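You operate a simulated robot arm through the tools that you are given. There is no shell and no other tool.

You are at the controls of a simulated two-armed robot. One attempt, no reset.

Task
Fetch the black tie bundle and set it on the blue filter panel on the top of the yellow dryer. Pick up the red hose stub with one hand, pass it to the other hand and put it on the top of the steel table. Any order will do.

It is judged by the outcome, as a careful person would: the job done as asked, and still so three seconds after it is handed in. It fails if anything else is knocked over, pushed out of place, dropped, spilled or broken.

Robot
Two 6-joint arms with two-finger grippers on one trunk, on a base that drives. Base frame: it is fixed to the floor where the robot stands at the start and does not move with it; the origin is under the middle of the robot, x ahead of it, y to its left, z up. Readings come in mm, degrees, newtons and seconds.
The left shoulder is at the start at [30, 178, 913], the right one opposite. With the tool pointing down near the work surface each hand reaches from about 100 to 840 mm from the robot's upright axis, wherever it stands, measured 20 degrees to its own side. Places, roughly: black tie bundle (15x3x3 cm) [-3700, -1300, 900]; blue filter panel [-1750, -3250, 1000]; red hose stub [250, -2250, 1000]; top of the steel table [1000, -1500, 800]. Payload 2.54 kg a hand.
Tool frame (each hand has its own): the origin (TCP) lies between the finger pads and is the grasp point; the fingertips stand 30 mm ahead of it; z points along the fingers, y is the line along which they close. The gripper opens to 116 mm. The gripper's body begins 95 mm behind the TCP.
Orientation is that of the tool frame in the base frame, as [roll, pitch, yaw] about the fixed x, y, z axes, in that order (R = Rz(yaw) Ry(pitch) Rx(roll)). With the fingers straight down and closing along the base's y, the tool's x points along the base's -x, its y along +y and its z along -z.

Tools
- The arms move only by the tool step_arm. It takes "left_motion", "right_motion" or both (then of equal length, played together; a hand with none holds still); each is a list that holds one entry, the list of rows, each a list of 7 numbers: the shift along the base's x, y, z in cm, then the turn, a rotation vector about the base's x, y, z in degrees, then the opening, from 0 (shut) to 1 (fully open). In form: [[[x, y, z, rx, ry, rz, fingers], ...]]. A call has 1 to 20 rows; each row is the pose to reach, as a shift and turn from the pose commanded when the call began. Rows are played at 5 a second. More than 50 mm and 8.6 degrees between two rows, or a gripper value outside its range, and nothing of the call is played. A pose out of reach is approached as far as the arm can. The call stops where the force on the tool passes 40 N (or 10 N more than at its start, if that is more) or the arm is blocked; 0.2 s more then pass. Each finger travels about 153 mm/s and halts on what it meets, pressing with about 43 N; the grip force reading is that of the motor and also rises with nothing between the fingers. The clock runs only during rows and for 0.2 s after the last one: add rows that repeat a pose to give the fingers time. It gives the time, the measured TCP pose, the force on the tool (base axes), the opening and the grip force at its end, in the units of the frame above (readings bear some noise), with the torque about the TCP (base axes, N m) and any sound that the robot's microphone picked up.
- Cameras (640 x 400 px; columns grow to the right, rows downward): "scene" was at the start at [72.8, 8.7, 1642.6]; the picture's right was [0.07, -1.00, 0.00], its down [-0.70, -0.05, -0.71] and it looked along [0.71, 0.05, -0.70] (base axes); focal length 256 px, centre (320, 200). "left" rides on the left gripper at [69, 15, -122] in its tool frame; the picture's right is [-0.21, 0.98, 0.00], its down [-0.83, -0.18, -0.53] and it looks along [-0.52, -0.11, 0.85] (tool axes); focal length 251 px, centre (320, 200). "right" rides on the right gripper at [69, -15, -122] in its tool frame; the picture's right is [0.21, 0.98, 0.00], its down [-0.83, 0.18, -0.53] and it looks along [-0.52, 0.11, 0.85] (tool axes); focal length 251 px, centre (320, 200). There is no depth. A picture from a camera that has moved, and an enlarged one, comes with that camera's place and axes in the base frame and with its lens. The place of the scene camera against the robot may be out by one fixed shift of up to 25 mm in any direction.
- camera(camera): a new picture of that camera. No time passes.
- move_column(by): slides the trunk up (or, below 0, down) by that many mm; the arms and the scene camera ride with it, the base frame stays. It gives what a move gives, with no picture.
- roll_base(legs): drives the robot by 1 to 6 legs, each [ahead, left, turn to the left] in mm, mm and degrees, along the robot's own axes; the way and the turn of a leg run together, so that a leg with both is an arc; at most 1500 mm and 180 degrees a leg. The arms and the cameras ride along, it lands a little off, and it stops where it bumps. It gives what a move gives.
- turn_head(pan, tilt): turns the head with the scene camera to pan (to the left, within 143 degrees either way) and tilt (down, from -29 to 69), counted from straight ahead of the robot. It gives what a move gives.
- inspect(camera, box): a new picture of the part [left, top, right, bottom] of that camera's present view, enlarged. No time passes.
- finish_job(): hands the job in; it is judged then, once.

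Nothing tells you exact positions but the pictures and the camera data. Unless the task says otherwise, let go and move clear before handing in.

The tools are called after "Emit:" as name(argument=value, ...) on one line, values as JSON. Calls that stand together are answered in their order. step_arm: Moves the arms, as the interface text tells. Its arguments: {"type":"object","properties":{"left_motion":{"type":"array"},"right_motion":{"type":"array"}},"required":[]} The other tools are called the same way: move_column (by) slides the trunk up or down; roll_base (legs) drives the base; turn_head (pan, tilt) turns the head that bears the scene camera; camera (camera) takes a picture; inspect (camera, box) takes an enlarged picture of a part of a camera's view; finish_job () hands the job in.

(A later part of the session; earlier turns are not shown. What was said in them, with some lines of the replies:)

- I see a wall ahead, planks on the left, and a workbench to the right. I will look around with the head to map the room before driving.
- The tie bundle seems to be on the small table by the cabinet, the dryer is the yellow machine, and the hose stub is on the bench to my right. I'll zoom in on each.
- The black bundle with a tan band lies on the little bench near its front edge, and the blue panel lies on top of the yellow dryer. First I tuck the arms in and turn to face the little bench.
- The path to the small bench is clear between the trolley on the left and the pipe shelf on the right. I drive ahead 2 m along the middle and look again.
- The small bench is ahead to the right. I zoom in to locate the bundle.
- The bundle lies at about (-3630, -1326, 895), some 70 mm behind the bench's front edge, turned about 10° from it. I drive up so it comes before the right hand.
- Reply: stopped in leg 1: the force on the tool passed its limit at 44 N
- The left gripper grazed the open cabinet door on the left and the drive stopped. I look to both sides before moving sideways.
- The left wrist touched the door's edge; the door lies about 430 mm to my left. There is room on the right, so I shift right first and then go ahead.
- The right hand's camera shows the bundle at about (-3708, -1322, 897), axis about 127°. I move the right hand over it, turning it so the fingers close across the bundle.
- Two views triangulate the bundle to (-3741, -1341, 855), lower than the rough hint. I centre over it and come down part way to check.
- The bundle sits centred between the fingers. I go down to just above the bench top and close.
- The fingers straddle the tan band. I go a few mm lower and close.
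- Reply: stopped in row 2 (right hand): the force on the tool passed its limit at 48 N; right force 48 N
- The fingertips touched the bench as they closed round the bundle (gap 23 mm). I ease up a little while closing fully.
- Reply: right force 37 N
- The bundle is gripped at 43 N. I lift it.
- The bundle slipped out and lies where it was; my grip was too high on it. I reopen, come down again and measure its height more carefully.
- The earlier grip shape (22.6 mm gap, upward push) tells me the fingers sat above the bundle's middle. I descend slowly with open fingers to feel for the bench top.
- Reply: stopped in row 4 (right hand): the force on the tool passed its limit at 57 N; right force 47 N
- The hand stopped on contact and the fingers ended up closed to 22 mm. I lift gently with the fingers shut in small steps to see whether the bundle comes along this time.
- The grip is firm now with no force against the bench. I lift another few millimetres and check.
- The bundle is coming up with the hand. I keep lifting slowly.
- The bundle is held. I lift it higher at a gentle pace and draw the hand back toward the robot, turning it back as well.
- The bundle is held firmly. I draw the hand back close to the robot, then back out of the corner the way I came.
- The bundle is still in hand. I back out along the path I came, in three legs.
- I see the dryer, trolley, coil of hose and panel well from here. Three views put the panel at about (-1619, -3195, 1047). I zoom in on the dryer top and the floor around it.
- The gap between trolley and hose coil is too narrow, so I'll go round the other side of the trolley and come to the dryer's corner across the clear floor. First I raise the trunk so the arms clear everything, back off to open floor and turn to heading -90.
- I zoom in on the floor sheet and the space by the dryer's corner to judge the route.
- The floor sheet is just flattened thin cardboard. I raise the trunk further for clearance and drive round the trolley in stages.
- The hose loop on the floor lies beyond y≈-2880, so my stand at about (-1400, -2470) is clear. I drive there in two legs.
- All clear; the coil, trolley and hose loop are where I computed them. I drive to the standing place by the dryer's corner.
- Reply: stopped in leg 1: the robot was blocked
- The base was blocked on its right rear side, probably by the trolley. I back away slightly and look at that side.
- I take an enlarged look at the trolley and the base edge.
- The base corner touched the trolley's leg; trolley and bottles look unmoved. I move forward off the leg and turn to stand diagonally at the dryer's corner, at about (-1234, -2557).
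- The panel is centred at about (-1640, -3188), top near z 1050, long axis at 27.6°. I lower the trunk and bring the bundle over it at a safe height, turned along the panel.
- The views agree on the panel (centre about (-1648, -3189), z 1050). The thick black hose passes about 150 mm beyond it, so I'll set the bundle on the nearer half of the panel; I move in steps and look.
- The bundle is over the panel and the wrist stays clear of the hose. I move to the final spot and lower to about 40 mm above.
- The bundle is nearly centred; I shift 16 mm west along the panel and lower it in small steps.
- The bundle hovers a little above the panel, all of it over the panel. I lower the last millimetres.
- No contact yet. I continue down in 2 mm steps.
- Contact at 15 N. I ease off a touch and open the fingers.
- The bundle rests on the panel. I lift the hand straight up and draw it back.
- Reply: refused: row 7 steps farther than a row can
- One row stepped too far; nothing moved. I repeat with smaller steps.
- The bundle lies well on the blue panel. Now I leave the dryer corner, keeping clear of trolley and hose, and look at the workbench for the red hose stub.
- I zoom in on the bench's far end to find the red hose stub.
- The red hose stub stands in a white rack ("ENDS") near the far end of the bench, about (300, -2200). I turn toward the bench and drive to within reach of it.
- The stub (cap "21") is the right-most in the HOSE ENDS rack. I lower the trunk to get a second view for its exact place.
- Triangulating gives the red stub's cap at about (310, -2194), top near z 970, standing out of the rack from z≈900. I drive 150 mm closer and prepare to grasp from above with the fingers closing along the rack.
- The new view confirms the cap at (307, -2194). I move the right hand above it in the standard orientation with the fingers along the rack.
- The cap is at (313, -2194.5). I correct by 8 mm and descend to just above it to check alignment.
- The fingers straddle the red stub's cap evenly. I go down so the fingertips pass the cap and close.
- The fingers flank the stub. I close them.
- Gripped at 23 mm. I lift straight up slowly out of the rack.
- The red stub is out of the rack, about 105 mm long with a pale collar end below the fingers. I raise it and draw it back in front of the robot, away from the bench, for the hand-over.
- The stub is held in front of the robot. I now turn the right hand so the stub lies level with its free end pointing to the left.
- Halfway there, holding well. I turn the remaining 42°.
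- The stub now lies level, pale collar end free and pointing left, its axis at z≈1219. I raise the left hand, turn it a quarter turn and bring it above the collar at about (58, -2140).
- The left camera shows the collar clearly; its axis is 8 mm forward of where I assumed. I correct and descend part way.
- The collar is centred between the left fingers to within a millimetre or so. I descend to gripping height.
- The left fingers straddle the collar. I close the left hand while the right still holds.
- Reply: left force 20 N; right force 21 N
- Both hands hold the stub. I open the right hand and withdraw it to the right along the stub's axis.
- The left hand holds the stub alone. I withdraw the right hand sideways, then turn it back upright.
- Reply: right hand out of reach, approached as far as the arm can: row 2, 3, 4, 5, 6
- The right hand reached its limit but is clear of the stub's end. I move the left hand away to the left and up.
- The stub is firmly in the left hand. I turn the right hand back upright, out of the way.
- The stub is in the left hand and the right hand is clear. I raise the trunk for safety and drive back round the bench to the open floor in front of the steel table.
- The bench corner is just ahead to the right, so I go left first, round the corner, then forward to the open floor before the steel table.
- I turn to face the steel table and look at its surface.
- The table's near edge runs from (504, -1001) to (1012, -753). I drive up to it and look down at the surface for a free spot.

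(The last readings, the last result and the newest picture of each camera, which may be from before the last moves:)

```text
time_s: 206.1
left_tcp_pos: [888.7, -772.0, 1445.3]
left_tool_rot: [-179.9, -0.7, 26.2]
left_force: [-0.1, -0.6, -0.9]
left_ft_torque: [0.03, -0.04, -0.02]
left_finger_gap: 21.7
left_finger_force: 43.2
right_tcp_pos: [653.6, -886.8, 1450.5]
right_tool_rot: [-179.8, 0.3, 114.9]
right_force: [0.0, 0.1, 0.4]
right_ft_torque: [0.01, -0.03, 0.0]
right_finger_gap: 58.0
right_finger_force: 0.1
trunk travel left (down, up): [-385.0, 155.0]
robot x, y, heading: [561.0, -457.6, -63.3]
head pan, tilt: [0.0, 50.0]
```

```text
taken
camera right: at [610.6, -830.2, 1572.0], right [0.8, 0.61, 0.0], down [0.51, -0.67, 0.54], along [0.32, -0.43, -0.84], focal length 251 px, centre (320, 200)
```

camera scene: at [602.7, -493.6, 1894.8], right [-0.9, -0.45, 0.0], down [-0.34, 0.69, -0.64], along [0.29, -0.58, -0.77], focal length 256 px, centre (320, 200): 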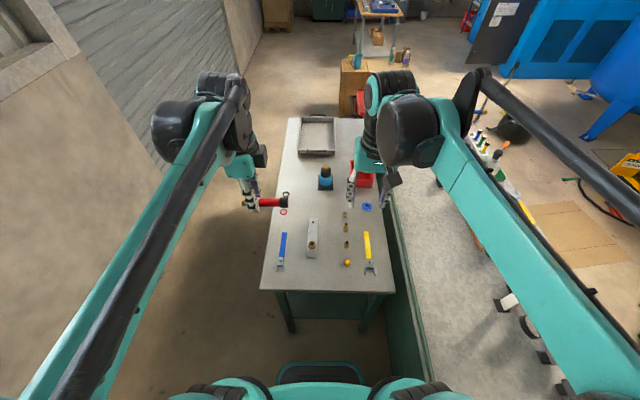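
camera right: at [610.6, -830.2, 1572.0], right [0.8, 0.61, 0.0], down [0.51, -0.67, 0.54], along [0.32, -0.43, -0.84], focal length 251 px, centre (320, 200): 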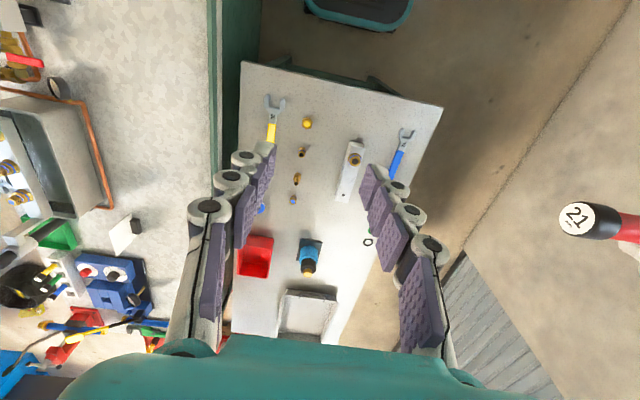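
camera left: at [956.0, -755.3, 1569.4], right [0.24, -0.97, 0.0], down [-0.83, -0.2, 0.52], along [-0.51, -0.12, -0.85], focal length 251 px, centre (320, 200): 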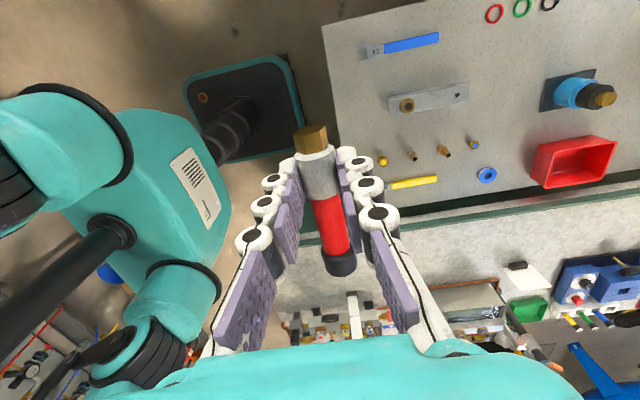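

There is a free strip at the near end of the table between the block, the nut and the front edge. I lower the trunk and get a closer view with the left hand.

Emit:
move_column(by=-200)

Emit:
camera(camera="left")

Emit:
camera(camera="scene")

Emit:
inspect(camera="scene", box=[230, 150, 430, 290])

```text
time_s: 208.3
left_tcp_pos: [888.6, -769.7, 1246.4]
left_tool_rot: [179.9, -0.7, 26.3]
left_force: [0.0, -0.1, -0.8]
left_ft_torque: [0.04, -0.01, 0.02]
left_finger_gap: 21.8
left_finger_force: 43.6
right_tcp_pos: [654.4, -886.9, 1249.5]
right_tool_rot: [-179.8, 0.3, 115.0]
right_force: [0.0, -0.2, 0.0]
right_ft_torque: [0.01, 0.0, 0.0]
right_finger_gap: 57.9
right_finger_force: 0.1
trunk travel left (down, up): [-185.0, 355.0]
robot x, y, heading: [561.6, -455.2, -63.7]
head pan, tilt: [0.0, 50.0]
```

```text
taken
camera left: at [955.8, -755.1, 1369.7], right [0.24, -0.97, 0.0], down [-0.83, -0.2, 0.52], along [-0.51, -0.12, -0.85], focal length 251 px, centre (320, 200)
```

left: 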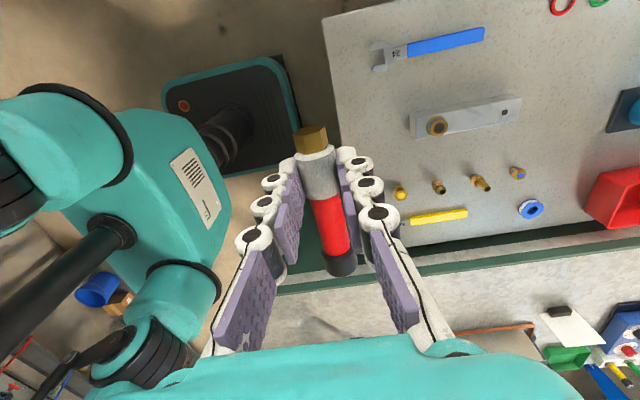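

```text
taken
camera scene: at [602.3, -493.3, 1694.9], right [-0.9, -0.44, 0.0], down [-0.34, 0.69, -0.64], along [0.29, -0.58, -0.77], focal length 256 px, centre (320, 200)
```

scene: 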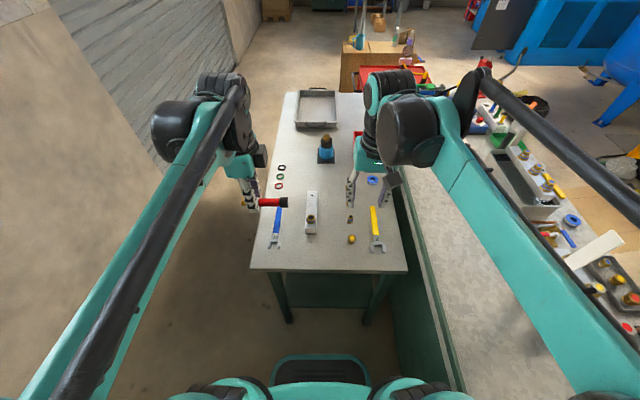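

```text
2.86 times, centred on (330, 220) of scene
camera zoom: at [602.3, -493.3, 1694.9], right [-0.9, -0.44, 0.0], down [-0.34, 0.69, -0.64], along [0.29, -0.58, -0.77], focal length 730 px, centre (291, 143)
```

zoom: 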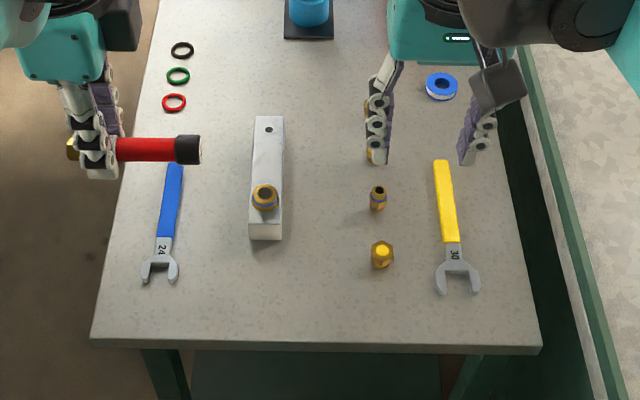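

I pick a free spot at about (792, -928), in front of the block and left of the nut. I move the left hand above it and lower to about z 920.

Emit:
step_arm(left_motion=[[[-1, -2, 0, 0, 0, 0, 0], [-2.5, -5, 0, 0, 0, 0, 0], [-4.3, -8.5, -1, 0, 0, 0, 0], [-6, -12, -3, 0, 0, 0, 0], [-7.5, -14.7, -6, 0, 0, 0, 0], [-7.5, -14.7, -10, 0, 0, 0, 0], [-7.5, -14.7, -14, 0, 0, 0, 0], [-7.5, -14.7, -18, 0, 0, 0, 0], [-7.5, -14.7, -22, 0, 0, 0, 0], [-7.5, -14.7, -26, 0, 0, 0, 0], [-7.5, -14.7, -30, 0, 0, 0, 0], [-7.5, -14.7, -32.5, 0, 0, 0, 0]]])

Emit:
camera(camera="left")

Emit:
inspect(camera="scene", box=[240, 170, 420, 290])

```text
time_s: 210.9
left_tcp_pos: [813.1, -918.4, 920.7]
left_tool_rot: [-180.0, -0.7, 26.2]
left_force: [0.6, 0.1, -0.9]
left_ft_torque: [0.05, 0.01, -0.03]
left_finger_gap: 21.6
left_finger_force: 42.4
right_tcp_pos: [654.3, -887.7, 1249.4]
right_tool_rot: [-179.8, 0.3, 114.9]
right_force: [-0.5, 0.3, 0.0]
right_ft_torque: [0.0, 0.0, 0.04]
right_finger_gap: 58.3
right_finger_force: 0.1
trunk travel left (down, up): [-185.0, 355.0]
robot x, y, heading: [559.2, -454.1, -63.6]
head pan, tilt: [0.0, 50.0]
```

```text
taken
camera left: at [881.0, -901.7, 1044.1], right [0.24, -0.97, 0.0], down [-0.83, -0.2, 0.52], along [-0.51, -0.12, -0.85], focal length 251 px, centre (320, 200)
```

left: 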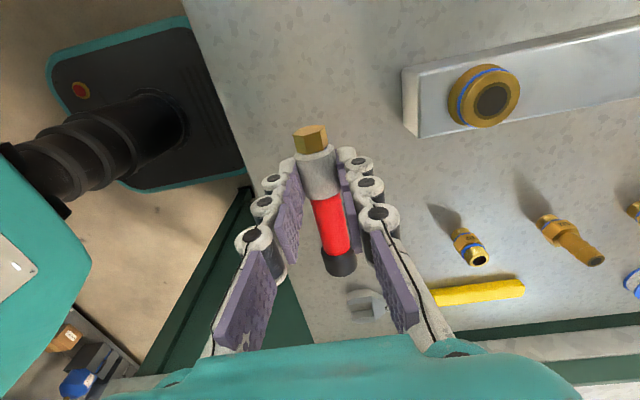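

```text
3.33 times, centred on (330, 230) of scene
camera zoom: at [602.5, -493.9, 1694.8], right [-0.9, -0.44, 0.0], down [-0.34, 0.69, -0.64], along [0.29, -0.58, -0.77], focal length 852 px, centre (287, 100)
```

zoom: 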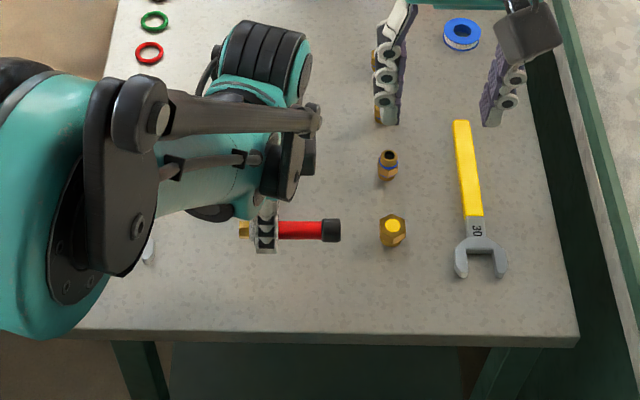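

The spot is clear. I lower further, then by small steps until the stub touches the table.

Emit:
step_arm(left_motion=[[[0, 0, -2, 0, 0, 0, 0], [0, 0, -4, 0, 0, 0, 0], [0, 0, -5, 0, 0, 0, 0], [0, 0, -5.5, 0, 0, 0, 0], [0, 0, -5.5, 0, 0, 0, 0]]])

Emit:
camera(camera="left")

Emit:
inspect(camera="scene", box=[280, 200, 380, 280])

Emit:
inspect(camera="right", box=[280, 0, 480, 160])

```text
time_s: 212.1
left_tcp_pos: [813.5, -917.5, 865.8]
left_tool_rot: [-180.0, -0.8, 26.3]
left_force: [0.3, 0.6, -0.9]
left_ft_torque: [0.0, -0.02, -0.01]
left_finger_gap: 21.7
left_finger_force: 43.3
right_tcp_pos: [653.4, -887.5, 1250.0]
right_tool_rot: [-179.8, 0.3, 114.8]
right_force: [-0.3, -0.1, 0.0]
right_ft_torque: [-0.03, 0.01, 0.01]
right_finger_gap: 58.0
right_finger_force: 0.1
trunk travel left (down, up): [-185.0, 355.0]
robot x, y, heading: [555.9, -451.3, -63.7]
head pan, tilt: [0.0, 50.0]
```

```text
taken
camera left: at [881.0, -902.4, 989.4], right [0.24, -0.97, 0.0], down [-0.83, -0.2, 0.52], along [-0.51, -0.12, -0.85], focal length 251 px, centre (320, 200)
```

left: 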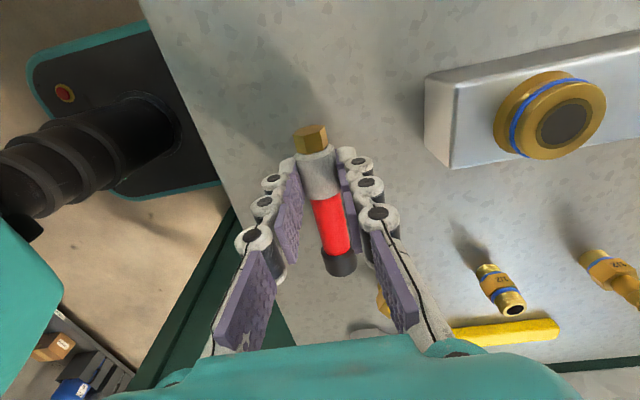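

```text
5.00 times, centred on (330, 240) of scene
camera zoom: at [602.3, -493.5, 1694.8], right [-0.9, -0.44, 0.0], down [-0.34, 0.69, -0.64], along [0.29, -0.58, -0.77], focal length 1278 px, centre (270, 0)
```

zoom: 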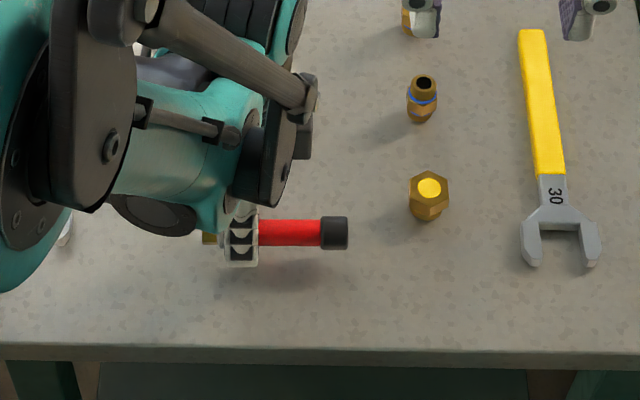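

```text
2.50 times, centred on (380, 80) of right
camera zoom: at [610.3, -830.1, 1372.0], right [0.8, 0.61, 0.0], down [0.51, -0.67, 0.54], along [0.32, -0.43, -0.84], focal length 629 px, centre (170, 500)
```

zoom: 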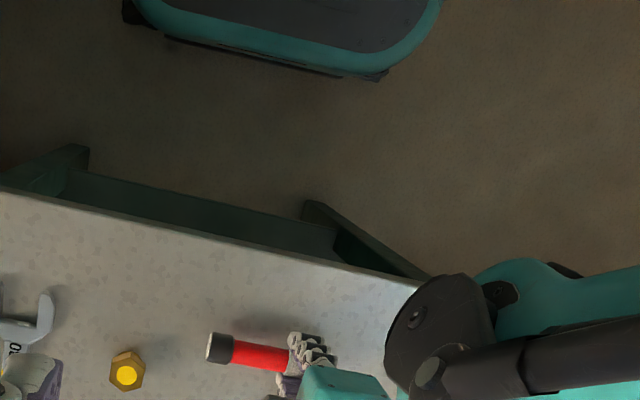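

Still above the table. I continue in small steps.

Emit:
step_arm(left_motion=[[[0, 0, -0.5, 0, 0, 0, 0], [0, 0, -0.9, 0, 0, 0, 0], [0, 0, -1.3, 0, 0, 0, 0], [0, 0, -1.3, 0, 0, 0, 0]]])

Emit:
inspect(camera="scene", box=[280, 200, 380, 280])

Emit:
inspect(camera="right", box=[300, 60, 460, 170])

```text
time_s: 213.1
left_tcp_pos: [814.0, -918.7, 853.1]
left_tool_rot: [180.0, -0.8, 26.2]
left_force: [-0.3, -0.8, -2.3]
left_ft_torque: [0.01, -0.02, 0.01]
left_finger_gap: 21.6
left_finger_force: 42.9
right_tcp_pos: [653.6, -886.6, 1250.3]
right_tool_rot: [-179.9, 0.3, 115.0]
right_force: [0.3, -0.7, 0.7]
right_ft_torque: [0.01, -0.03, -0.01]
right_finger_gap: 58.2
right_finger_force: 0.0
trunk travel left (down, up): [-185.0, 355.0]
robot x, y, heading: [564.5, -455.5, -63.4]
head pan, tilt: [0.0, 50.0]
```

```text
5.00 times, centred on (330, 240) of scene
camera zoom: at [602.3, -493.4, 1694.8], right [-0.9, -0.44, 0.0], down [-0.34, 0.69, -0.64], along [0.29, -0.58, -0.77], focal length 1278 px, centre (270, 0)
```

zoom: 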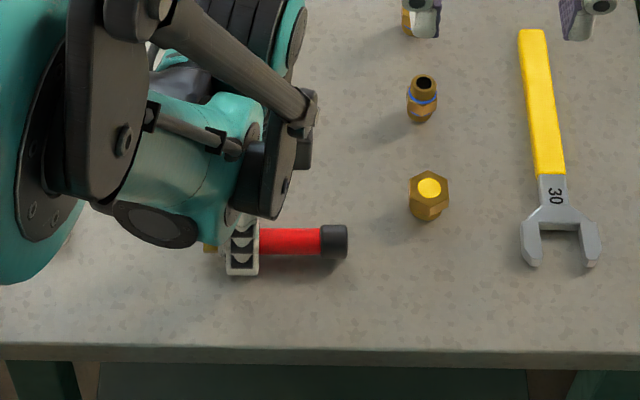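

```text
3.64 times, centred on (380, 115) of right
camera zoom: at [610.3, -830.1, 1372.0], right [0.8, 0.61, 0.0], down [0.51, -0.67, 0.54], along [0.32, -0.43, -0.84], focal length 914 px, centre (102, 509)
```

zoom: 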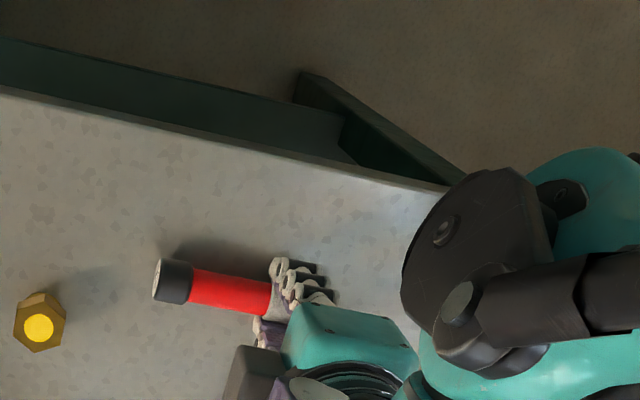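

A small gap remains. I continue down gently.

Emit:
step_arm(left_motion=[[[0, 0, -0.4, 0, 0, 0, 0], [0, 0, -0.8, 0, 0, 0, 0], [0, 0, -1.1, 0, 0, 0, 0], [0, 0, -1.1, 0, 0, 0, 0]]])

Emit:
inspect(camera="scene", box=[280, 200, 380, 280])

Emit:
inspect(camera="right", box=[300, 60, 460, 170])

```text
time_s: 213.7
left_tcp_pos: [814.2, -918.7, 849.4]
left_tool_rot: [179.9, -0.6, 26.2]
left_force: [0.6, 2.8, 28.9]
left_ft_torque: [0.06, 0.54, -0.12]
left_finger_gap: 22.2
left_finger_force: 42.9
right_tcp_pos: [654.3, -884.4, 1251.1]
right_tool_rot: [-179.9, 0.4, 114.8]
right_force: [-0.4, -0.8, 0.6]
right_ft_torque: [0.03, -0.02, -0.05]
right_finger_gap: 57.9
right_finger_force: 0.1
trunk travel left (down, up): [-185.0, 355.0]
robot x, y, heading: [559.0, -455.3, -63.7]
head pan, tilt: [0.0, 50.0]
stopped in row 2 (left hand): the force on the tool passed its limit at 51 N (the readings are from after the stop); the commanded pose is now the measured one
```

```text
5.00 times, centred on (330, 240) of scene
camera zoom: at [601.4, -491.3, 1695.2], right [-0.9, -0.44, 0.0], down [-0.34, 0.69, -0.64], along [0.29, -0.58, -0.77], focal length 1278 px, centre (270, 0)
```

zoom: 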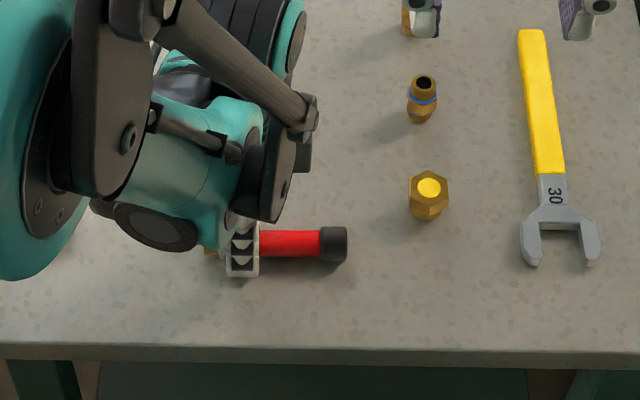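

```text
3.64 times, centred on (380, 115) of right
camera zoom: at [609.7, -828.5, 1372.8], right [0.8, 0.61, 0.0], down [0.51, -0.67, 0.54], along [0.32, -0.43, -0.84], focal length 914 px, centre (102, 509)
```

zoom: 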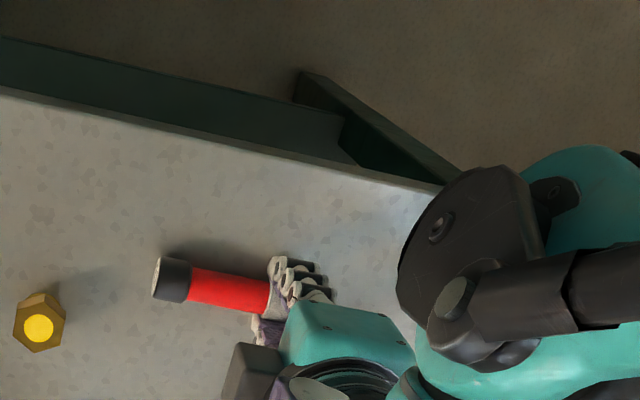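

The stub/fingertips have touched the table. I ease the pressure slightly and open the fingers slowly.

Emit:
step_arm(left_motion=[[[0, 0, 0.1, 0, 0, 0, 0], [0, 0, 0.1, 0, 0, 0, 0.2], [0, 0, 0.1, 0, 0, 0, 0.23], [0, 0, 0.1, 0, 0, 0, 0.27], [0, 0, 0.1, 0, 0, 0, 0.33], [0, 0, 0.1, 0, 0, 0, 0.42], [0, 0, 0.1, 0, 0, 0, 0.5], [0, 0, 0.1, 0, 0, 0, 0.5]]])

Emit:
camera(camera="left")

Emit:
inspect(camera="scene", box=[280, 200, 380, 280])

Emit:
inspect(camera="right", box=[300, 60, 460, 170])

```text
time_s: 215.5
left_tcp_pos: [813.8, -919.3, 848.8]
left_tool_rot: [179.8, -0.6, 26.2]
left_force: [-0.3, -0.7, 0.3]
left_ft_torque: [0.02, 0.03, 0.02]
left_finger_gap: 57.9
left_finger_force: 0.0
right_tcp_pos: [654.7, -886.9, 1249.6]
right_tool_rot: [-179.8, 0.2, 114.9]
right_force: [0.3, 0.1, -0.8]
right_ft_torque: [0.04, -0.03, -0.01]
right_finger_gap: 58.1
right_finger_force: 0.1
trunk travel left (down, up): [-185.0, 355.0]
robot x, y, heading: [562.1, -451.6, -63.8]
head pan, tilt: [0.0, 50.0]
```

```text
taken
camera left: at [881.1, -903.6, 971.9], right [0.24, -0.97, 0.0], down [-0.83, -0.2, 0.52], along [-0.51, -0.13, -0.85], focal length 251 px, centre (320, 200)
```

left: 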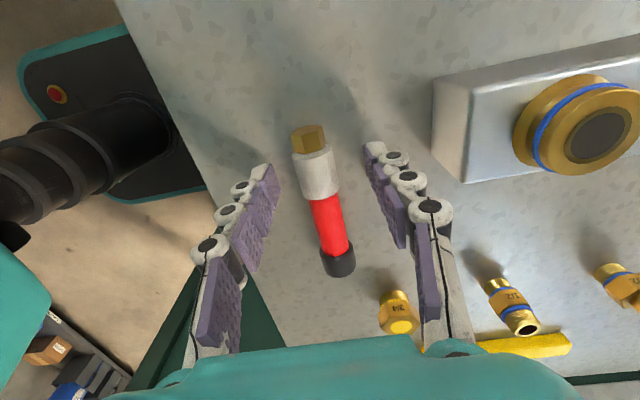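

```text
5.00 times, centred on (330, 240) of scene
camera zoom: at [602.4, -493.6, 1694.7], right [-0.9, -0.44, 0.0], down [-0.34, 0.69, -0.64], along [0.29, -0.58, -0.77], focal length 1278 px, centre (270, 0)
```

zoom: 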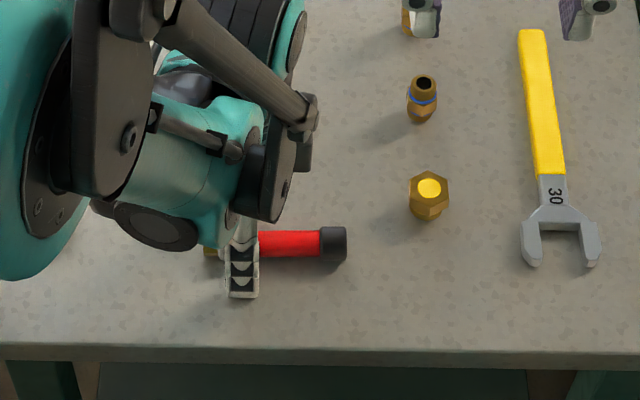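

```text
3.64 times, centred on (380, 115) of right
camera zoom: at [610.4, -830.3, 1372.0], right [0.8, 0.61, 0.0], down [0.51, -0.67, 0.54], along [0.32, -0.43, -0.84], focal length 914 px, centre (102, 509)
```

zoom: 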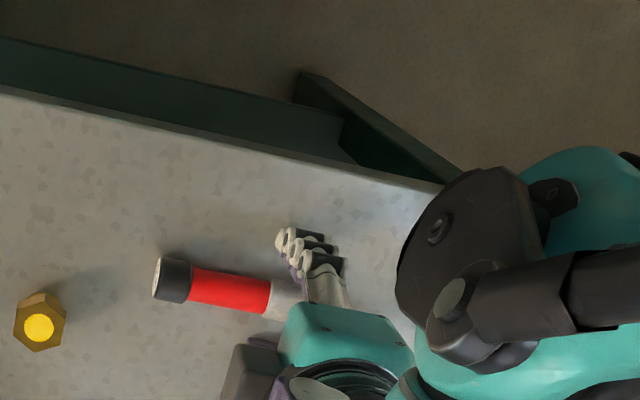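

The stub lies still on the table. I lift the left hand straight up and away.

Emit:
step_arm(left_motion=[[[0, 0, 1, 0, 0, 0, 0.5], [0, 0, 3, 0, 0, 0, 0.5], [0, 0, 6, 0, 0, 0, 0.5], [0, 0, 10, 0, 0, 0, 0.5], [0, 0, 14, 0, 0, 0, 0.5], [0, 0, 18, 0, 0, 0, 0.5], [0, 0, 22, 0, 0, 0, 0.5], [0, 0, 26, 0, 0, 0, 0.5], [0, 3, 30, 0, 0, 0, 0.5], [0, 6.5, 33, 0, 0, 0, 0.5], [0, 10, 35, 0, 0, 0, 0.5], [0, 14, 36, 0, 0, 0, 0.5]]])

Emit:
camera(camera="scene")

Emit:
inspect(camera="scene", box=[230, 150, 430, 290])

```text
time_s: 218.1
left_tcp_pos: [812.7, -777.4, 1210.1]
left_tool_rot: [179.7, -0.5, 26.3]
left_force: [0.2, -0.4, 0.0]
left_ft_torque: [-0.02, 0.03, 0.04]
left_finger_gap: 58.2
left_finger_force: 0.3
right_tcp_pos: [654.6, -884.8, 1250.6]
right_tool_rot: [-179.8, 0.3, 114.9]
right_force: [0.1, 1.1, 0.4]
right_ft_torque: [-0.02, -0.03, 0.02]
right_finger_gap: 58.1
right_finger_force: 0.1
trunk travel left (down, up): [-185.0, 355.0]
robot x, y, heading: [559.7, -451.8, -63.6]
head pan, tilt: [0.0, 50.0]
```

```text
taken
camera scene: at [602.0, -491.0, 1694.8], right [-0.9, -0.44, 0.0], down [-0.34, 0.69, -0.64], along [0.29, -0.58, -0.77], focal length 256 px, centre (320, 200)
```

scene: 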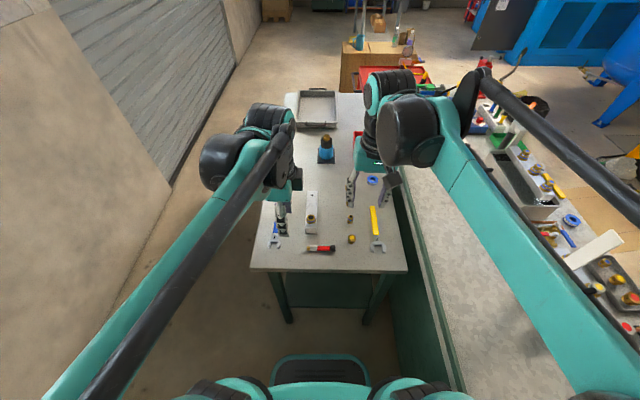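

```text
2.86 times, centred on (330, 220) of scene
camera zoom: at [602.0, -491.0, 1694.8], right [-0.9, -0.44, 0.0], down [-0.34, 0.69, -0.64], along [0.29, -0.58, -0.77], focal length 730 px, centre (291, 143)
```

zoom: 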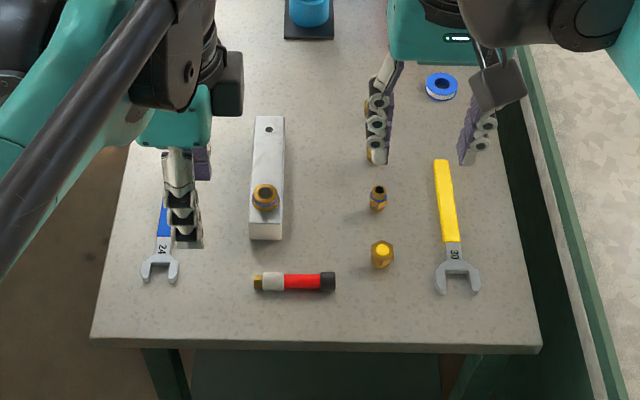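

The red stub lies at rest on the steel table, nothing else disturbed. I back off a little and take one last look at the dryer.

Emit:
roll_base(legs=[[-250, 0, 0]])

Emit:
turn_head(pan=-60, tilt=20)

Emit:
camera(camera="scene")

Emit:
inspect(camera="scene", box=[260, 130, 420, 230])

Emit:
turn_head(pan=0, tilt=40)

Emit:
camera(camera="scene")

```text
time_s: 219.9
left_tcp_pos: [700.9, -555.4, 1209.3]
left_tool_rot: [179.8, -0.6, 26.1]
left_force: [0.2, 0.5, -0.7]
left_ft_torque: [-0.06, -0.01, 0.0]
left_finger_gap: 57.8
left_finger_force: 0.0
right_tcp_pos: [540.4, -660.4, 1250.7]
right_tool_rot: [-179.9, 0.3, 114.7]
right_force: [-0.2, 0.6, -1.0]
right_ft_torque: [-0.03, -0.04, 0.01]
right_finger_gap: 58.3
right_finger_force: 0.0
trunk travel left (down, up): [-185.0, 355.0]
robot x, y, heading: [450.0, -226.5, -63.8]
head pan, tilt: [0.0, 50.0]
```

```text
time_s: 221.2
left_tcp_pos: [701.7, -555.1, 1208.4]
left_tool_rot: [179.8, -0.6, 26.1]
left_force: [-0.9, 0.0, 0.0]
left_ft_torque: [0.01, 0.0, -0.01]
left_finger_gap: 57.9
left_finger_force: 0.0
right_tcp_pos: [541.7, -662.1, 1250.6]
right_tool_rot: [-179.9, 0.3, 114.7]
right_force: [-0.4, -0.1, -0.7]
right_ft_torque: [0.0, -0.03, 0.03]
right_finger_gap: 58.2
right_finger_force: 0.0
trunk travel left (down, up): [-185.0, 355.0]
robot x, y, heading: [450.0, -228.6, -63.7]
head pan, tilt: [-60.0, 20.0]
```

```text
taken
camera scene: at [404.9, -276.6, 1740.3], right [-0.83, 0.55, 0.0], down [0.19, 0.28, -0.94], along [-0.52, -0.78, -0.34], focal length 256 px, centre (320, 200)
```

scene: 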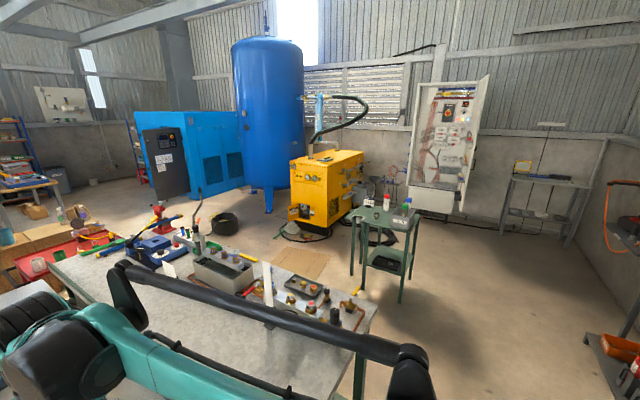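

```text
4.00 times, centred on (340, 180) of scene
camera zoom: at [404.9, -276.6, 1740.3], right [-0.83, 0.55, 0.0], down [0.19, 0.28, -0.94], along [-0.52, -0.78, -0.34], focal length 1022 px, centre (240, 280)
```

zoom: 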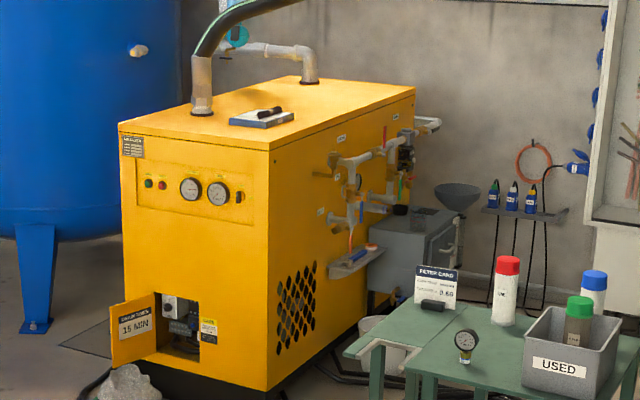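

```text
time_s: 222.5
left_tcp_pos: [701.3, -555.3, 1208.0]
left_tool_rot: [179.7, -0.6, 26.1]
left_force: [0.3, 0.1, -0.5]
left_ft_torque: [-0.01, 0.01, -0.01]
left_finger_gap: 58.0
left_finger_force: 0.1
right_tcp_pos: [539.9, -661.0, 1249.3]
right_tool_rot: [-179.8, 0.3, 114.8]
right_force: [-0.2, 0.1, -0.9]
right_ft_torque: [-0.02, -0.03, 0.03]
right_finger_gap: 58.0
right_finger_force: 0.1
trunk travel left (down, up): [-185.0, 355.0]
robot x, y, heading: [448.4, -228.2, -63.8]
head pan, tilt: [0.0, 40.0]
```

```text
taken
camera scene: at [494.1, -275.4, 1709.0], right [-0.9, -0.44, 0.0], down [-0.28, 0.58, -0.77], along [0.34, -0.69, -0.64], focal length 256 px, centre (320, 200)
```

scene: 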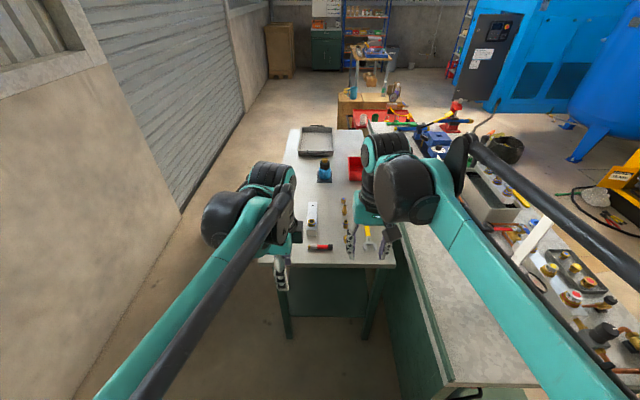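

The black bundle is on the blue panel, the red stub is on the steel table, and both hands are empty and clear. I hand the job in.

Emit:
finish_job()

```text
The job is handed in.
```

Both parts of the job are done, and I've handed it in. I haven't seen a verdict.

- **Black tie bundle:** it is lying on the blue filter panel on top of the yellow dryer. I checked from across the room just before handing in, and it was still there.
- **Red hose stub:** I took it from the rack with the right hand and passed it to the left. It now lies on the steel table, in front of the block and left of the hex nut.

Three things went wrong on the way:

- **First grip slipped:** my first grip on the bundle failed as I lifted. The bundle stayed on the bench, shifted about 8 mm, and the second grip held.
- **Cabinet door:** the left arm touched the open cabinet door at about 44 N while I was driving to the small bench. I saw no change in the door, but I did not measure it.
- **Trolley leg:** the base bumped a leg of the green trolley near the dryer. By camera, the trolley was within about 10 mm of its earlier position, and its bottles were upright in the last view.

I also drove over the flattened cardboard sheet on the floor. It looked to be lying where it was, but I did not measure it.
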